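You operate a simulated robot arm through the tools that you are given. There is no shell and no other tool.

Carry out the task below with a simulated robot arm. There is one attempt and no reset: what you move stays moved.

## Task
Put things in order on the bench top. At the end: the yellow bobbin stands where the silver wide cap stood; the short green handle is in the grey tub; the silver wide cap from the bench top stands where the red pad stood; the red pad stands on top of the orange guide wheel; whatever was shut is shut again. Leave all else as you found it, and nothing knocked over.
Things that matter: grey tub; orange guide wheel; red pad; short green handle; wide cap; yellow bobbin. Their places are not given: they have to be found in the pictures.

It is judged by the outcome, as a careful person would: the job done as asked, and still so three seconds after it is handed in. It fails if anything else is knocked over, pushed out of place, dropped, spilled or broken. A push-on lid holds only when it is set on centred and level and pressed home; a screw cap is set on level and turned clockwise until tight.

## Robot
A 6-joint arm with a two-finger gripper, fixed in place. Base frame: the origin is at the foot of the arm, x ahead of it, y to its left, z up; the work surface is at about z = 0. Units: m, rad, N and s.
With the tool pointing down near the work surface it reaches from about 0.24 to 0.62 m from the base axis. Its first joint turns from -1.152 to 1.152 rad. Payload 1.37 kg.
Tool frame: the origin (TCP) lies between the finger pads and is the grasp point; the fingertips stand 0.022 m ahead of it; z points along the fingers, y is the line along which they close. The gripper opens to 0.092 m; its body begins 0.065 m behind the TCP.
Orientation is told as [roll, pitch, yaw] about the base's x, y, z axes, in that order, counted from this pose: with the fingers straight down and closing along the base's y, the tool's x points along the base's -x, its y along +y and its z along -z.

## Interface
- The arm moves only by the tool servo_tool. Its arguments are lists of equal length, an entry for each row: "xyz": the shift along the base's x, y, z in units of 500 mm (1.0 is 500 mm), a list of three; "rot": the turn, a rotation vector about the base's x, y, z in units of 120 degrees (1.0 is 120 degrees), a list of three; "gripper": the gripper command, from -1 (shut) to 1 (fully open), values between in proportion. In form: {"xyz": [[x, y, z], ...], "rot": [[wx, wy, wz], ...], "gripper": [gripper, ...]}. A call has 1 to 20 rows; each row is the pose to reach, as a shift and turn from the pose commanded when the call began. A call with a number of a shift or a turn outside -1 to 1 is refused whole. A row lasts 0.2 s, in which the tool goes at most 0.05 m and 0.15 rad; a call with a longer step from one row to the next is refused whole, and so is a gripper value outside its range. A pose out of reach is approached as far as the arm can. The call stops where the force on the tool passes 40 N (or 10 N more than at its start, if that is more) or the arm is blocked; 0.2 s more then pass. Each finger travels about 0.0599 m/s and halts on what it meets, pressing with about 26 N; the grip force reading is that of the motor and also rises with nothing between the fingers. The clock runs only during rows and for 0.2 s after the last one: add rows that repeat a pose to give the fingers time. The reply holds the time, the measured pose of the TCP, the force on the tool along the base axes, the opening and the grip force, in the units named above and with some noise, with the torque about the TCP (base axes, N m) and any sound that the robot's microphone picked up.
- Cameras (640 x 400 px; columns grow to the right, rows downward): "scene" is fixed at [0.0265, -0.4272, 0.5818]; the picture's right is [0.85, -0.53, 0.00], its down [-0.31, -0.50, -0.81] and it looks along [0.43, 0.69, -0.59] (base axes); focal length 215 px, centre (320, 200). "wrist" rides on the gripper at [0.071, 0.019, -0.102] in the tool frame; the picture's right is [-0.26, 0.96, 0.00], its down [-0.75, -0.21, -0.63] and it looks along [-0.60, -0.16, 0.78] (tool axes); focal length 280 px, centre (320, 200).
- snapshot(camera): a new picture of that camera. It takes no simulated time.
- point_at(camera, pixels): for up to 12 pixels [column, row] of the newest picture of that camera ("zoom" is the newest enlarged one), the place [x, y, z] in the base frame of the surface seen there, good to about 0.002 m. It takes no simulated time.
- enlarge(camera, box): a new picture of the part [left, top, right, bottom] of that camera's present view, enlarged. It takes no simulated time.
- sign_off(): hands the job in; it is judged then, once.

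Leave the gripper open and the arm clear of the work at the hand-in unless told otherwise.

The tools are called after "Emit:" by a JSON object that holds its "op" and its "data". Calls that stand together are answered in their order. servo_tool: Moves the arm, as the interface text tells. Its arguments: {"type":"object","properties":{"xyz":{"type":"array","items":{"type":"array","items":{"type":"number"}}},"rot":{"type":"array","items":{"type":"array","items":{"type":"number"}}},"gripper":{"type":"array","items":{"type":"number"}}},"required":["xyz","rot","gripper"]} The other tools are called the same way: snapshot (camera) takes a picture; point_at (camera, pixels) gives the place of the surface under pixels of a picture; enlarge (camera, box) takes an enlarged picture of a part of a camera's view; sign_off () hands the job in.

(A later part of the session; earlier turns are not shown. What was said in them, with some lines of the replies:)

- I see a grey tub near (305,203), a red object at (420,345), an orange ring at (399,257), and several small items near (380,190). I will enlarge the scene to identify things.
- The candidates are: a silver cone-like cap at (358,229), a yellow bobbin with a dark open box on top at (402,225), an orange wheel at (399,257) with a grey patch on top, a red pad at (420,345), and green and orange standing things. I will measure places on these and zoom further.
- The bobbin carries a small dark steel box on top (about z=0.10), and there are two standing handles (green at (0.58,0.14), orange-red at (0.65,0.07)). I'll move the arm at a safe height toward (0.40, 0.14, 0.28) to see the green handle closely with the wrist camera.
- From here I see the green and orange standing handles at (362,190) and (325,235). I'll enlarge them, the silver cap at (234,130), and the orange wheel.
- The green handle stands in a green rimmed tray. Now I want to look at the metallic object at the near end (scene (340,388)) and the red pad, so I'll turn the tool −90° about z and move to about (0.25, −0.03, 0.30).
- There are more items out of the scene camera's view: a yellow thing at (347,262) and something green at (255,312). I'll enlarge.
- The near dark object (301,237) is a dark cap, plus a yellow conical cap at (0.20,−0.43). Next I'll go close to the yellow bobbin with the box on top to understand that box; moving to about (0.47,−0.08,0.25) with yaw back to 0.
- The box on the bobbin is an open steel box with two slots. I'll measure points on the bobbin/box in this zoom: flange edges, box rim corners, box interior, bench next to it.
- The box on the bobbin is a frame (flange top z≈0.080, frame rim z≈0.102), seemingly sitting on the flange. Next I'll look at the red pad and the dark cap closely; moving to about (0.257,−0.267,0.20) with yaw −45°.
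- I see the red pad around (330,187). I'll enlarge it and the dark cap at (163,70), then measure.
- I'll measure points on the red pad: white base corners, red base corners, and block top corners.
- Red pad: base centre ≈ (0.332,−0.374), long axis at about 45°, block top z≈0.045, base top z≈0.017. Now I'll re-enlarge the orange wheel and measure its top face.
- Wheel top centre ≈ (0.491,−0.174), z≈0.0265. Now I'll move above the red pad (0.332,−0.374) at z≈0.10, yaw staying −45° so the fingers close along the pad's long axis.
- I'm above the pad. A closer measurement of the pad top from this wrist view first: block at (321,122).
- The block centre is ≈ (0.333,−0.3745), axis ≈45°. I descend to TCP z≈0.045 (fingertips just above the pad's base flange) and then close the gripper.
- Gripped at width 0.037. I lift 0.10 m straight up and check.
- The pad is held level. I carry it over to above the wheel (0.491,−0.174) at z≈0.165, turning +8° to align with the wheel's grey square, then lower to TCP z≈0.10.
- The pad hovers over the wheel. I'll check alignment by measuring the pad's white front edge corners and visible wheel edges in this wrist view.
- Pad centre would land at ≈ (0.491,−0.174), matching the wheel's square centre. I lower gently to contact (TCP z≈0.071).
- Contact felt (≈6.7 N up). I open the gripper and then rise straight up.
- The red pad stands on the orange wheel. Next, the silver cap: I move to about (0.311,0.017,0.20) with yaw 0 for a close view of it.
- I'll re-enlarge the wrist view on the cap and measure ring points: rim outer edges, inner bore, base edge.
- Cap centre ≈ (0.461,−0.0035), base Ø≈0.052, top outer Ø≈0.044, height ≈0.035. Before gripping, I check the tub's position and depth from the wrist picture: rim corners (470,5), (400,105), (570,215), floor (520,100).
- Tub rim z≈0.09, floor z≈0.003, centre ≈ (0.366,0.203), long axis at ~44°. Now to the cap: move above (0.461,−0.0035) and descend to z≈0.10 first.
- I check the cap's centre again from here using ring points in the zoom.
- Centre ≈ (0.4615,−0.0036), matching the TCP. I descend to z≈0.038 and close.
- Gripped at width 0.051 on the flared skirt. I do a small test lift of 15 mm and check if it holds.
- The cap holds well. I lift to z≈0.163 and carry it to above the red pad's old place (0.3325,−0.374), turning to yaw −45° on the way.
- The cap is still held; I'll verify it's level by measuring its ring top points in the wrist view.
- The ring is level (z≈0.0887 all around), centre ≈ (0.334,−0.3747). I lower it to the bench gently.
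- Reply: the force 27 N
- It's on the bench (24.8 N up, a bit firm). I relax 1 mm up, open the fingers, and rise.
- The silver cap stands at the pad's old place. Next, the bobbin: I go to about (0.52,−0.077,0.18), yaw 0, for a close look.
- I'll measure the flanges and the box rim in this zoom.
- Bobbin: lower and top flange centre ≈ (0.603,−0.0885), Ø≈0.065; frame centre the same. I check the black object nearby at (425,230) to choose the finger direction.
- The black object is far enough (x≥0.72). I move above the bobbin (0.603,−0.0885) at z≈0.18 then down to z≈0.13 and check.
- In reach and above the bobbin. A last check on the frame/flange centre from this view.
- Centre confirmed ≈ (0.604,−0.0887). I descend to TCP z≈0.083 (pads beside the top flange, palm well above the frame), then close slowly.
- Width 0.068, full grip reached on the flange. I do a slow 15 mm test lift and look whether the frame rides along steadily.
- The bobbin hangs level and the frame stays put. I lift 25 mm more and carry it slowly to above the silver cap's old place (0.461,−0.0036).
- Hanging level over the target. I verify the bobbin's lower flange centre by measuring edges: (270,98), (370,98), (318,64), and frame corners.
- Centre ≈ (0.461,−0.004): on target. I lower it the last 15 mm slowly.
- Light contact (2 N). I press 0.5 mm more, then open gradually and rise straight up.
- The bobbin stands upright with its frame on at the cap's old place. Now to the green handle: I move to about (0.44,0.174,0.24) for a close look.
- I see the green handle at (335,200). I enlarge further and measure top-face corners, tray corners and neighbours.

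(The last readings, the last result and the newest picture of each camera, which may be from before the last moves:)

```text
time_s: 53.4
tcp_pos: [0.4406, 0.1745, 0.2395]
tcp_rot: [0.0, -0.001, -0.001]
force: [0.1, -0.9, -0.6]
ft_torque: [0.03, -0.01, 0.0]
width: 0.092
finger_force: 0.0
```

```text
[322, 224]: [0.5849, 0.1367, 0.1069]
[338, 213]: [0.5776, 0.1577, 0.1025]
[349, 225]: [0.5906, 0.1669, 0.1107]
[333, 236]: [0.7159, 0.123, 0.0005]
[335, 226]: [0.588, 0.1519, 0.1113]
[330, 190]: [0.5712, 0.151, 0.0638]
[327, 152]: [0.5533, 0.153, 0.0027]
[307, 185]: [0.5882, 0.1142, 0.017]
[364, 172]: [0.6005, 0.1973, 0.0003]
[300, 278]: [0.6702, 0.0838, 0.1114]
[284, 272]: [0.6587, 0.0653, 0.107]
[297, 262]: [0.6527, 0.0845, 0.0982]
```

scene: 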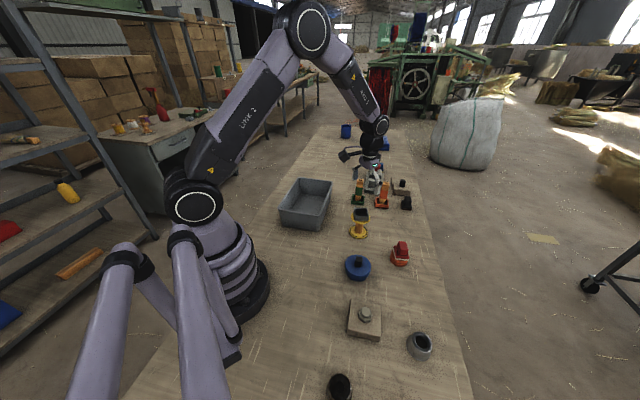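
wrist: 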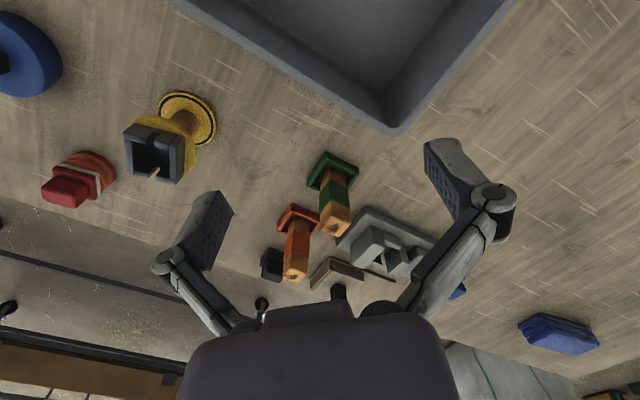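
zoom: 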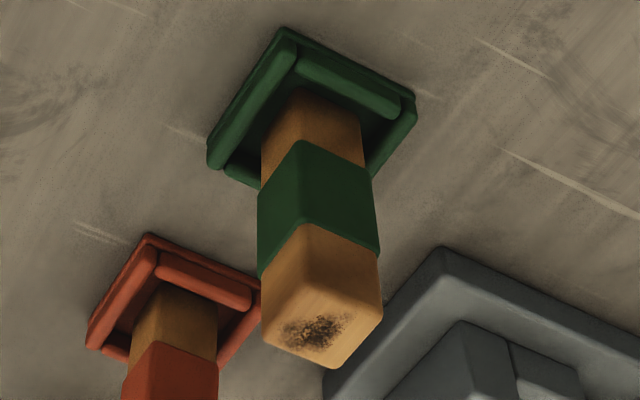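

I zoom further on the top end of the handle to find its four top corners.

Emit:
{"op": "enlarge", "data": {"camera": "wrist", "box": [310, 190, 360, 245]}}

```text
7.27 times, centred on (335, 218) of wrist
```

zoom: 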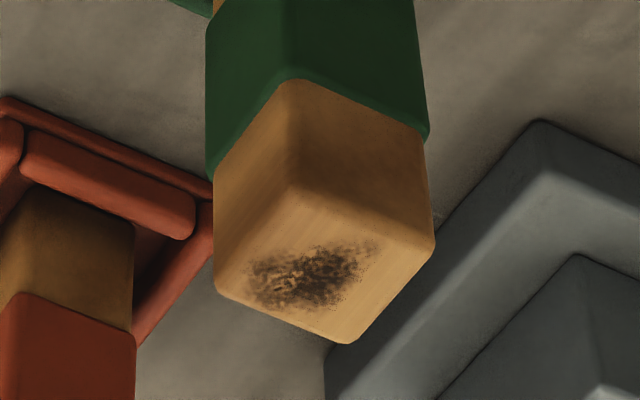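

Top face corners appear at about left (222,285), front (292,190), right (428,247), back (346,337). I measure them and the band edges.

Emit:
{"op": "point_at", "data": {"camera": "zoom", "pixels": [[224, 283], [293, 195], [425, 247], [345, 333], [320, 265], [212, 165], [290, 72], [422, 128], [290, 20], [30, 150], [190, 225], [540, 130]]}}

Emit:
{"op": "enlarge", "data": {"camera": "wrist", "box": [295, 145, 375, 200]}}

```text
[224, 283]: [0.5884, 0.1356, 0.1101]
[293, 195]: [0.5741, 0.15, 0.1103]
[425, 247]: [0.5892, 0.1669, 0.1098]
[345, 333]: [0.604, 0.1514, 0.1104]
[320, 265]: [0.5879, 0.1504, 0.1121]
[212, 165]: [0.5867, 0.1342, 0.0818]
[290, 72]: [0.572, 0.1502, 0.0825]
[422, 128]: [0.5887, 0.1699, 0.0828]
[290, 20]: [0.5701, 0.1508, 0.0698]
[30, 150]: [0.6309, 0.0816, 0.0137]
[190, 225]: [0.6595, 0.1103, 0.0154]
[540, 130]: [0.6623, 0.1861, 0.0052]
```

```text
7.27 times, centred on (335, 172) of wrist
```

zoom: 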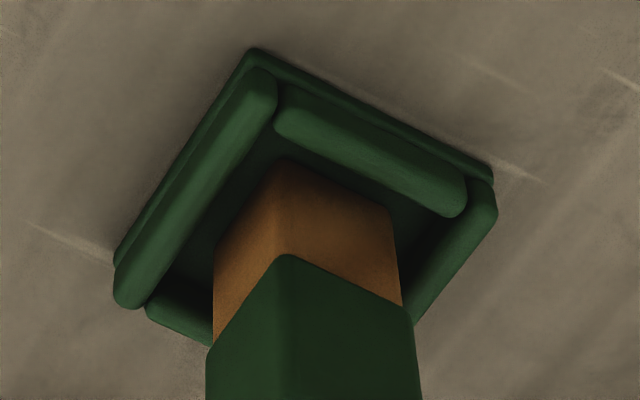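

Handle top centre ≈ (0.589,0.151), z≈0.111, faces turned ≈47°. I'll check the heights of the grey device beside it so the fingers pass clear.

Emit:
{"op": "point_at", "data": {"camera": "wrist", "pixels": [[368, 212], [375, 235], [358, 240], [372, 258], [398, 240], [395, 262], [415, 262], [405, 225], [340, 235], [425, 240]]}}

Emit:
{"op": "enlarge", "data": {"camera": "wrist", "box": [320, 190, 480, 310]}}

Emit:
{"op": "enlarge", "data": {"camera": "scene", "box": [345, 150, 415, 215]}}

Emit:
{"op": "point_at", "data": {"camera": "scene", "pixels": [[377, 165], [374, 178], [375, 184], [371, 184], [380, 184], [366, 189], [359, 203], [354, 203], [363, 204]]}}

```text
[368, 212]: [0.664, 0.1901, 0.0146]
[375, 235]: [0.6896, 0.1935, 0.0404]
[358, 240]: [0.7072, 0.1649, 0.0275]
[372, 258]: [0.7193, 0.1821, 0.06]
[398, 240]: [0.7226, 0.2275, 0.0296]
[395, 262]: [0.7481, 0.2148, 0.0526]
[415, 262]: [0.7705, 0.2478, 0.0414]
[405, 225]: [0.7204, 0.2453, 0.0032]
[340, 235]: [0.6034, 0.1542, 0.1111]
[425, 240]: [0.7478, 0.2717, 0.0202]
```

```text
3.33 times, centred on (400, 250) of wrist
```

zoom: 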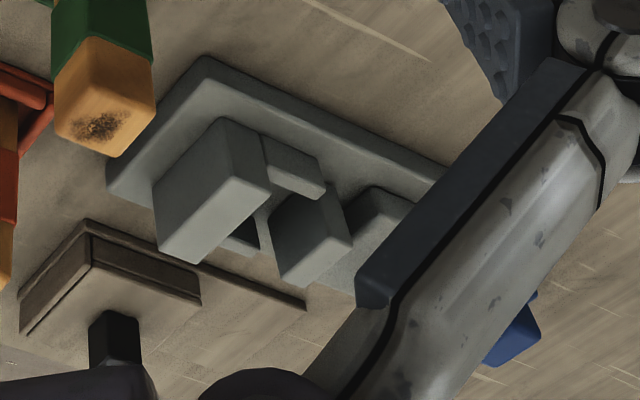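

```text
6.15 times, centred on (380, 182) of scene
```

zoom: 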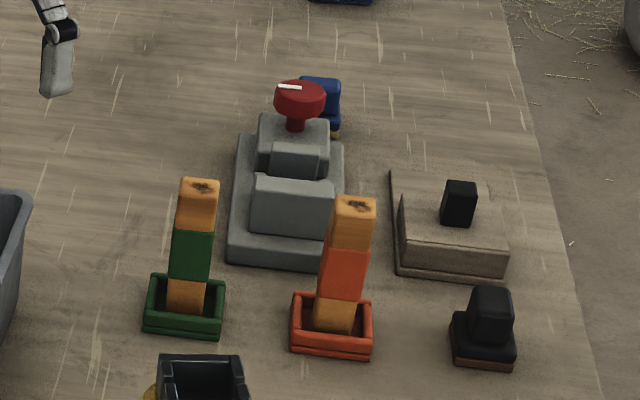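

```text
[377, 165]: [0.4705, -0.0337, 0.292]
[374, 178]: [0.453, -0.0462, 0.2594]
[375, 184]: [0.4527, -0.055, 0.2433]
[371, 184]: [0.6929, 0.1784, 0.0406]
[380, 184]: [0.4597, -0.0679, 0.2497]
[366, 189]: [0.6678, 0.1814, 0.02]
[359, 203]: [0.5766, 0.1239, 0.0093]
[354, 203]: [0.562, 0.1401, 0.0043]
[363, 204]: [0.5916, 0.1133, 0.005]
```

The device's tall parts start at x≥0.69, z≤0.06, so it's clear. I move above the handle (0.589,0.151), yaw −44°, narrowing the opening to ~0.057, down to z≈0.14.

Emit:
{"op": "servo_tool", "data": {"xyz": [[0.05, -0.008, 0], [0.1, -0.016, 0], [0.15, -0.024, 0], [0.2, -0.031, 0], [0.25, -0.039, 0], [0.3, -0.047, 0], [0.3, -0.047, 0], [0.3, -0.047, -0.07], [0.3, -0.047, -0.14], [0.3, -0.047, -0.19], [0.3, -0.047, -0.19]], "rot": [[0, 0, -0.0615], [0, 0, -0.123], [0, 0, -0.1845], [0, 0, -0.246], [0, 0, -0.3075], [0, 0, -0.369], [0, 0, -0.369], [0, 0, -0.369], [0, 0, -0.369], [0, 0, -0.369], [0, 0, -0.369]], "gripper": [1, 0.6, 0.25, 0.25, 0.25, 0.25, 0.25, 0.25, 0.25, 0.25, 0.25]}}

Emit:
{"op": "snapshot", "data": {"camera": "wrist"}}

Emit:
{"op": "snapshot", "data": {"camera": "scene"}}

Emit:
{"op": "enlarge", "data": {"camera": "scene", "box": [320, 140, 420, 220]}}

```text
time_s: 55.8
tcp_pos: [0.5889, 0.1509, 0.1431]
tcp_rot: [0.0, 0.0, -0.773]
force: [0.7, -0.4, -0.5]
ft_torque: [0.01, 0.01, 0.01]
width: 0.0573
finger_force: 0.1
```

```text
taken
```

wrist: 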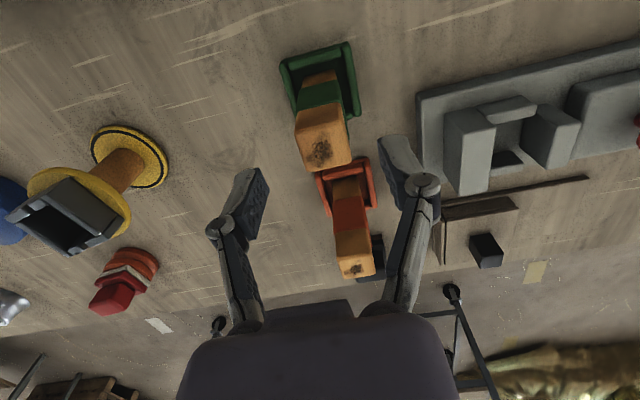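

```text
taken
```

scene: 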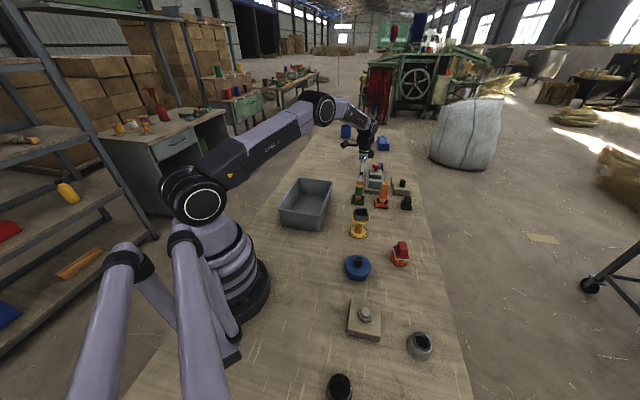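

```text
5.00 times, centred on (370, 180) of scene
```

zoom: 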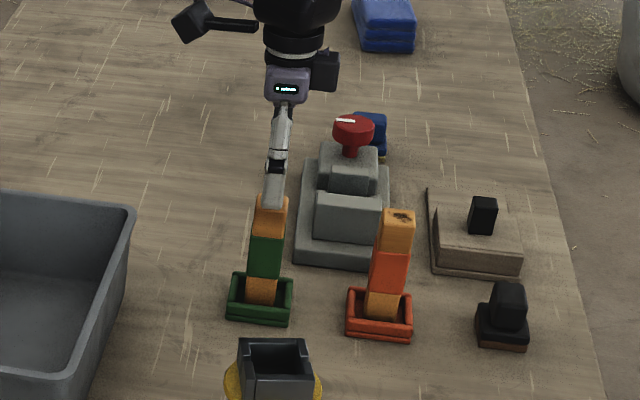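

Above the handle. One more measurement of the top-face corners from this view: about (296,143), (343,125), (350,160), (303,168).

Emit:
{"op": "enlarge", "data": {"camera": "wrist", "box": [270, 30, 380, 180]}}

Emit:
{"op": "point_at", "data": {"camera": "wrist", "pixels": [[299, 142], [344, 130], [348, 159], [307, 168], [322, 150], [298, 108], [342, 98], [318, 92]]}}

```text
2.67 times, centred on (325, 105) of wrist
```

zoom: 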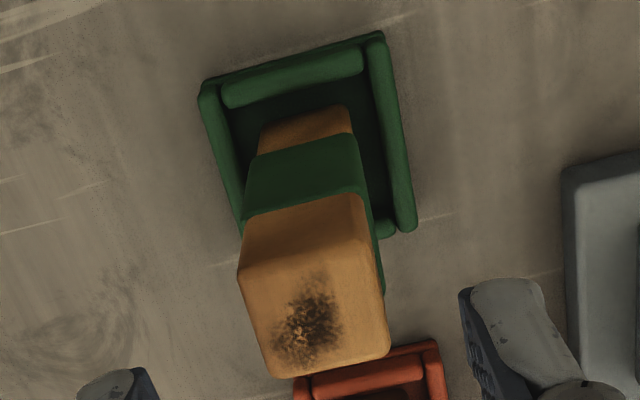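

```text
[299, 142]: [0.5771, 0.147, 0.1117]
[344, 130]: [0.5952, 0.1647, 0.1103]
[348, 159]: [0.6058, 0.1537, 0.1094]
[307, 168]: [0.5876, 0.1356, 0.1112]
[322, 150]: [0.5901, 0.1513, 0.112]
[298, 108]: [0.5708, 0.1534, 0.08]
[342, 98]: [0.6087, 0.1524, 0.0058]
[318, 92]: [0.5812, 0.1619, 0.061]
```

Centre ≈ (0.5905,0.1505), faces at ≈44.6°. I descend to z≈0.085 and close slowly on the handle's upper part.

Emit:
{"op": "servo_tool", "data": {"xyz": [[0.002, 0, -0.04], [0.002, 0, -0.08], [0.002, 0, -0.11], [0.002, 0, -0.12], [0.002, 0, -0.12], [0.002, 0, -0.12], [0.002, 0, -0.12], [0.002, 0, -0.12], [0.002, 0, -0.12], [0.002, 0, -0.12], [0.002, 0, -0.12], [0.002, 0, -0.12], [0.002, 0, -0.12]], "rot": [[0, 0, 0], [0, 0, 0], [0, 0, 0], [0, 0, 0], [0, 0, 0], [0, 0, 0], [0, 0, 0], [0, 0, 0], [0, 0, 0], [0, 0, 0], [0, 0, 0], [0, 0, 0], [0, 0, 0]], "gripper": [0.25, 0.25, 0.25, 0.25, 0.05, -0.1, -0.2, -0.28, -0.34, -0.4, -0.46, -0.6, -1]}}

Emit:
{"op": "snapshot", "data": {"camera": "wrist"}}

Emit:
{"op": "enlarge", "data": {"camera": "scene", "box": [330, 150, 410, 220]}}

```text
time_s: 58.6
tcp_pos: [0.5887, 0.1516, 0.085]
tcp_rot: [0.001, 0.001, -0.772]
force: [-0.2, 0.4, 2.5]
ft_torque: [-0.03, 0.01, -0.02]
width: 0.0308
finger_force: 25.8
```

```text
taken
```

wrist: 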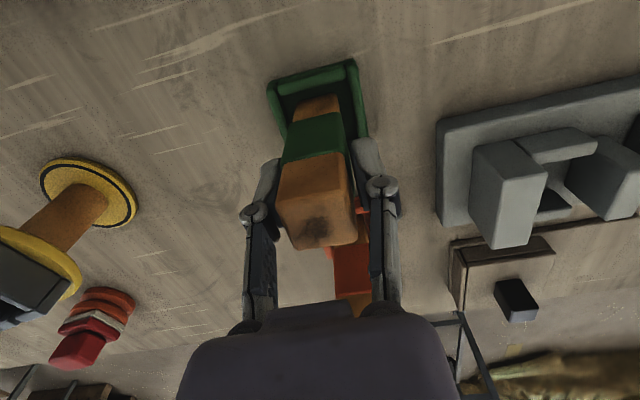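

```text
5.71 times, centred on (370, 185) of scene
```

zoom: 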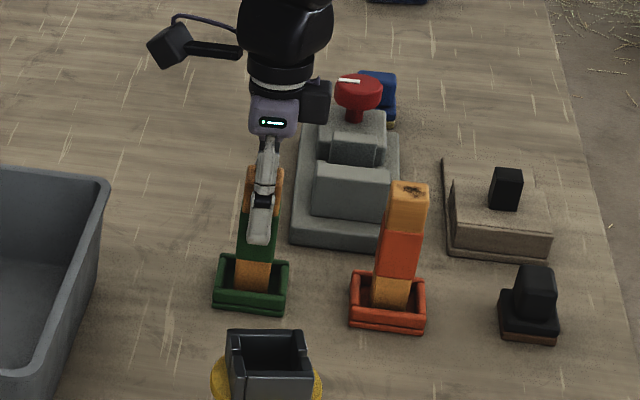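

Gripped at width 0.031. I lift 20 mm slowly to see whether the tray stays.

Emit:
{"op": "servo_tool", "data": {"xyz": [[0, 0, 0.006], [0, 0, 0.014], [0, 0, 0.024], [0, 0, 0.034], [0, 0, 0.04], [0, 0, 0.04]], "rot": [[0, 0, 0], [0, 0, 0], [0, 0, 0], [0, 0, 0], [0, 0, 0], [0, 0, 0]], "gripper": [-1, -1, -1, -1, -1, -1]}}

Emit:
{"op": "snapshot", "data": {"camera": "wrist"}}

Emit:
{"op": "enlarge", "data": {"camera": "scene", "box": [330, 150, 410, 220]}}

```text
time_s: 60.0
tcp_pos: [0.5904, 0.1513, 0.105]
tcp_rot: [0.0, 0.0, -0.772]
force: [-0.7, 0.3, 0.6]
ft_torque: [0.0, 0.0, 0.02]
width: 0.0305
finger_force: 25.7
```

```text
taken
```

wrist: 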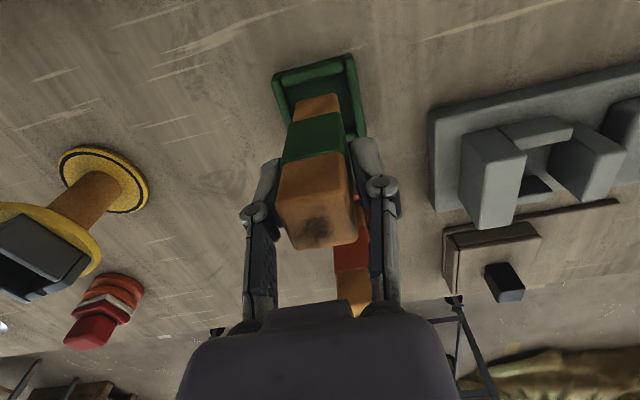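

```text
5.71 times, centred on (370, 185) of scene
```

zoom: 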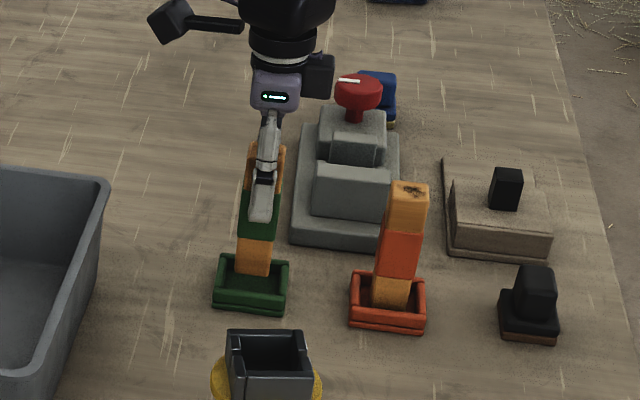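

The tray stays on the bench and the handle comes free. I lift it to z≈0.205, carry it over the tub centre (0.366,0.2025), and lower to about 25 mm above the tub floor.

Emit:
{"op": "servo_tool", "data": {"xyz": [[0, 0, 0.05], [0, 0, 0.12], [0, 0, 0.19], [0, 0, 0.2], [-0.06, 0.014, 0.2], [-0.13, 0.03, 0.2], [-0.2, 0.046, 0.2], [-0.27, 0.062, 0.2], [-0.34, 0.078, 0.2], [-0.4, 0.092, 0.2], [-0.448, 0.103, 0.2], [-0.448, 0.103, 0.2], [-0.448, 0.103, 0.14], [-0.448, 0.103, 0.08], [-0.448, 0.103, 0.04], [-0.448, 0.103, 0.01], [-0.448, 0.103, 0.01]], "rot": [[0, 0, 0], [0, 0, 0], [0, 0, 0], [0, 0, 0], [0, 0, 0], [0, 0, 0], [0, 0, 0], [0, 0, 0], [0, 0, 0], [0, 0, 0], [0, 0, 0], [0, 0, 0], [0, 0, 0], [0, 0, 0], [0, 0, 0], [0, 0, 0], [0, 0, 0]], "gripper": [-1, -1, -1, -1, -1, -1, -1, -1, -1, -1, -1, -1, -1, -1, -1, -1, -1]}}

Emit:
{"op": "snapshot", "data": {"camera": "wrist"}}

Emit:
{"op": "snapshot", "data": {"camera": "scene"}}

Emit:
{"op": "enlarge", "data": {"camera": "scene", "box": [250, 140, 380, 240]}}

```text
time_s: 63.6
tcp_pos: [0.3671, 0.2032, 0.1079]
tcp_rot: [0.001, 0.0, -0.775]
force: [-0.6, 0.4, -0.4]
ft_torque: [0.02, 0.0, -0.02]
width: 0.0308
finger_force: 25.6
```

```text
taken
```

wrist: 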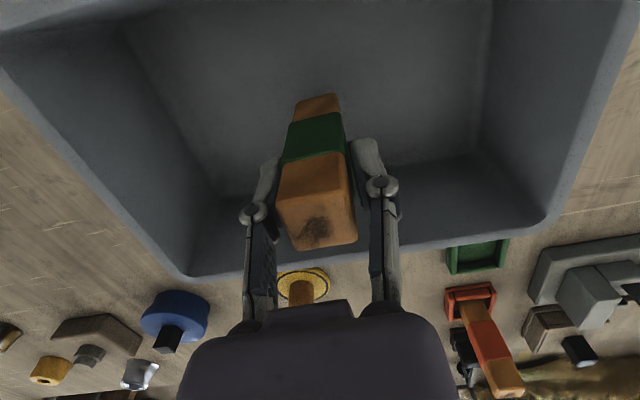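

```text
taken
```

scene: 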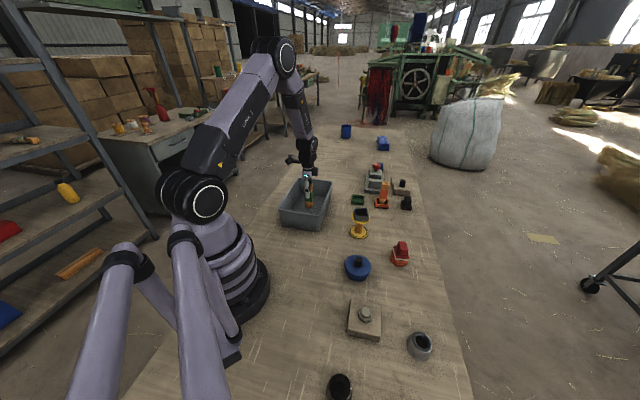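

```text
4.00 times, centred on (315, 190) of scene
```

zoom: 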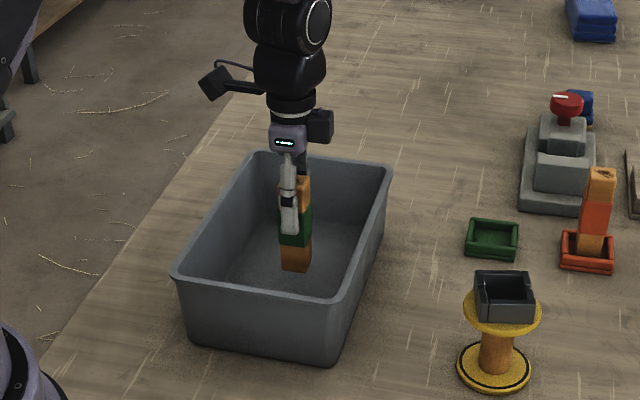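

The handle is inside the tub, above the floor. I lower slowly to floor contact.

Emit:
{"op": "servo_tool", "data": {"xyz": [[0, 0, -0.02], [0, 0, -0.036], [0, 0, -0.044], [0, 0, -0.048], [0, 0, -0.05], [0, 0, -0.052], [0, 0, -0.052]], "rot": [[0, 0, 0], [0, 0, 0], [0, 0, 0], [0, 0, 0], [0, 0, 0], [0, 0, 0], [0, 0, 0]], "gripper": [-1, -1, -1, -1, -1, -1, -1]}}

Emit:
{"op": "enlarge", "data": {"camera": "scene", "box": [265, 160, 345, 240]}}

```text
time_s: 65.2
tcp_pos: [0.365, 0.2026, 0.0841]
tcp_rot: [0.001, -0.001, -0.773]
force: [0.3, 0.3, -0.8]
ft_torque: [0.02, -0.03, -0.04]
width: 0.0305
finger_force: 25.8
```

```text
5.00 times, centred on (305, 200) of scene
```

zoom: 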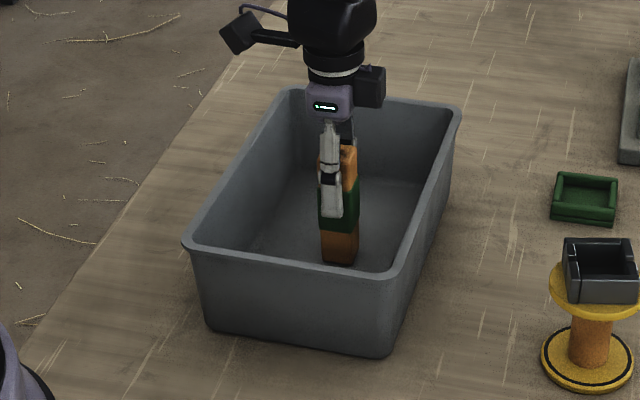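

No contact yet. I lower further in 1 mm steps.

Emit:
{"op": "servo_tool", "data": {"xyz": [[0, 0, -0.002], [0, 0, -0.004], [0, 0, -0.006], [0, 0, -0.006]], "rot": [[0, 0, 0], [0, 0, 0], [0, 0, 0], [0, 0, 0]], "gripper": [-1, -1, -1, -1]}}

```text
time_s: 66.2
tcp_pos: [0.3664, 0.2044, 0.0808]
tcp_rot: [0.003, -0.001, -0.773]
force: [-1.3, -0.3, 25.1]
ft_torque: [0.03, 0.04, 0.02]
width: 0.0308
finger_force: 26.3
```

Floor contact (25 N). I ease up 1 mm, open gradually, then rise straight up.

Emit:
{"op": "servo_tool", "data": {"xyz": [[0, 0, 0.0015], [0, 0, 0.002], [0, 0, 0.002], [0, 0, 0.002], [0, 0, 0.002], [0, 0, 0.002], [0, 0, 0.002], [0, 0, 0.04], [0, 0, 0.12], [0, 0, 0.2], [0, 0, 0.28], [0, 0, 0.34], [0, 0, 0.34]], "rot": [[0, 0, 0], [0, 0, 0], [0, 0, 0], [0, 0, 0], [0, 0, 0], [0, 0, 0], [0, 0, 0], [0, 0, 0], [0, 0, 0], [0, 0, 0], [0, 0, 0], [0, 0, 0], [0, 0, 0]], "gripper": [-1, -0.32, -0.25, -0.1, 0.2, 0.5, 0.5, 0.5, 0.5, 0.5, 1, 1, 1]}}

Emit:
{"op": "snapshot", "data": {"camera": "wrist"}}

Emit:
{"op": "snapshot", "data": {"camera": "scene"}}

Emit:
{"op": "enlarge", "data": {"camera": "scene", "box": [265, 160, 415, 240]}}

```text
time_s: 69.0
tcp_pos: [0.365, 0.2028, 0.2498]
tcp_rot: [-0.001, 0.001, -0.774]
force: [-0.7, -0.4, 0.9]
ft_torque: [0.03, -0.02, 0.0]
width: 0.0921
finger_force: 0.2
```

```text
taken
```

wrist: 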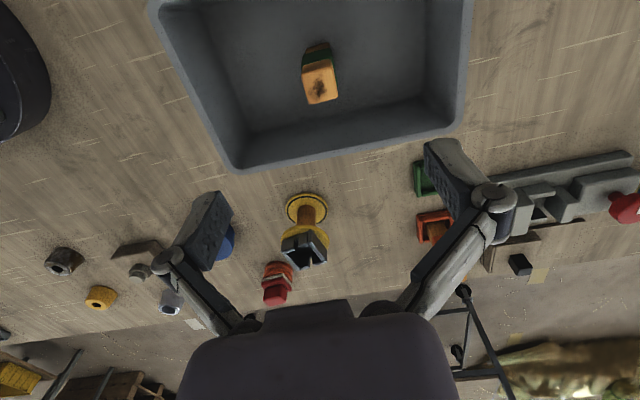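

```text
taken
```

scene: 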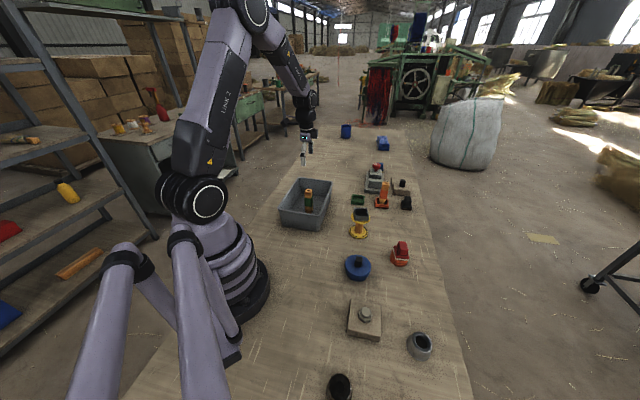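

```text
4.27 times, centred on (340, 200) of scene
```

zoom: 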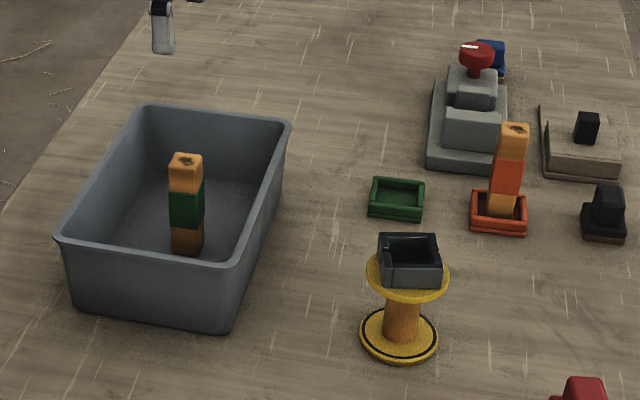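

All four moves look done: handle stands in the tub, its tray unmoved. I raise the arm well clear and return near the start pose, then make a final check of every item.

Emit:
{"op": "servo_tool", "data": {"xyz": [[0, 0, 0.07], [0, 0, 0.14], [0, 0, 0.21], [0, 0, 0.28], [0.013, -0.08, 0.28], [0.027, -0.16, 0.28], [0.04, -0.24, 0.28], [0.053, -0.32, 0.28], [0.067, -0.4, 0.28], [0.08, -0.48, 0.28], [0.093, -0.56, 0.28], [0.106, -0.633, 0.28], [0.106, -0.633, 0.28], [0.106, -0.633, 0.28]], "rot": [[0, 0, 0], [0, 0, 0], [0, 0, 0.046], [0, 0, 0.092], [0, 0, 0.138], [0, 0, 0.184], [0, 0, 0.23], [0, 0, 0.276], [0, 0, 0.322], [0, 0, 0.369], [0, 0, 0.369], [0, 0, 0.369], [0, 0, 0.369], [0, 0, 0.369]], "gripper": [1, 1, 1, 1, 1, 1, 1, 1, 1, 1, 1, 1, 1, 1]}}

Emit:
{"op": "snapshot", "data": {"camera": "wrist"}}

Emit:
{"op": "snapshot", "data": {"camera": "scene"}}

Emit:
{"op": "enlarge", "data": {"camera": "scene", "box": [270, 160, 430, 260]}}

Emit:
{"op": "enlarge", "data": {"camera": "scene", "box": [320, 240, 460, 400]}}

```text
time_s: 72.0
tcp_pos: [0.4191, -0.114, 0.3903]
tcp_rot: [-0.001, -0.001, 0.0]
force: [-0.5, -0.2, -0.8]
ft_torque: [-0.05, -0.03, -0.01]
width: 0.0922
finger_force: 0.0
```

```text
taken
```

wrist: 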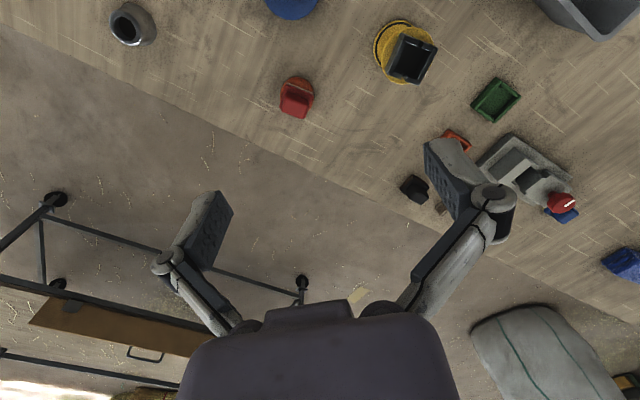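

```text
taken
```

scene: 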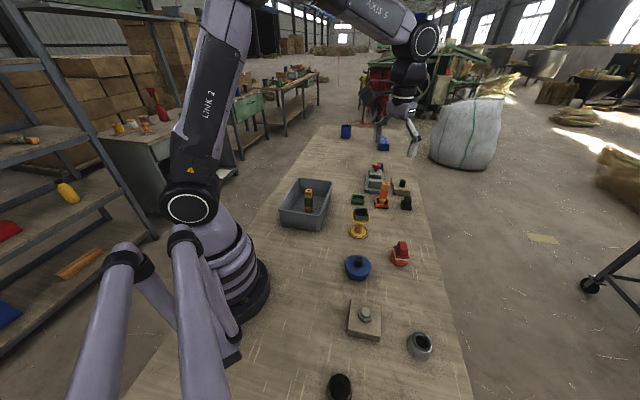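

```text
4.00 times, centred on (350, 210) of scene
```

zoom: 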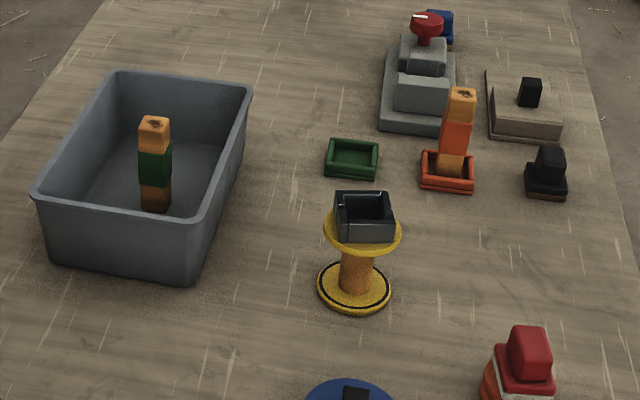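

```text
2.50 times, centred on (390, 320) of scene
```

zoom: 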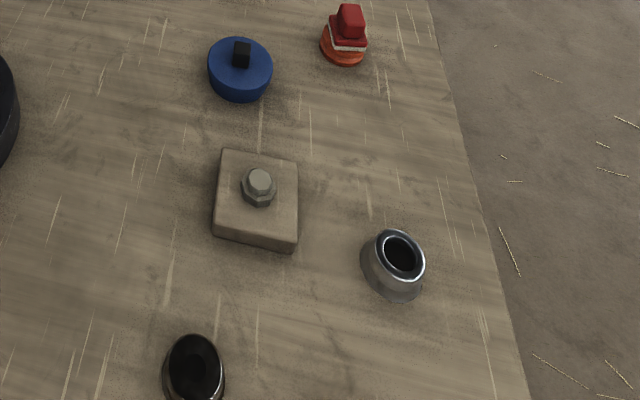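

The final pictures show:
- The red pad stands on the orange wheel.
- The silver cap stands at the pad's old place.
- The yellow bobbin, with its frame still on top, stands at the cap's old place.
- The green handle stands in the grey tub.
- Everything else is unmoved.

The gripper is open and the arm is clear, so I hand in the job.

Emit:
{"op": "sign_off", "data": {}}

```text
The job is handed in.
```

The job is handed in, and the last pictures showed everything where you asked:

- **Red pad:** it stands on top of the orange guide wheel, centred.
- **Silver wide cap:** it stands where the red pad stood, to within about 2 mm by my measurements.
- **Yellow bobbin:** it stands where the silver cap stood, also to within about 2 mm.
- **Short green handle:** it stands upright in the grey tub. Its green tray stayed where it was on the bench.

The bobbin had a small open steel frame sitting on top. You didn't mention it, so I left it on the bobbin and it moved with it.

I didn't open anything, so there was nothing to shut again. Nothing was knocked over, and the other items were not touched. The gripper is open and the arm is back near its starting pose.
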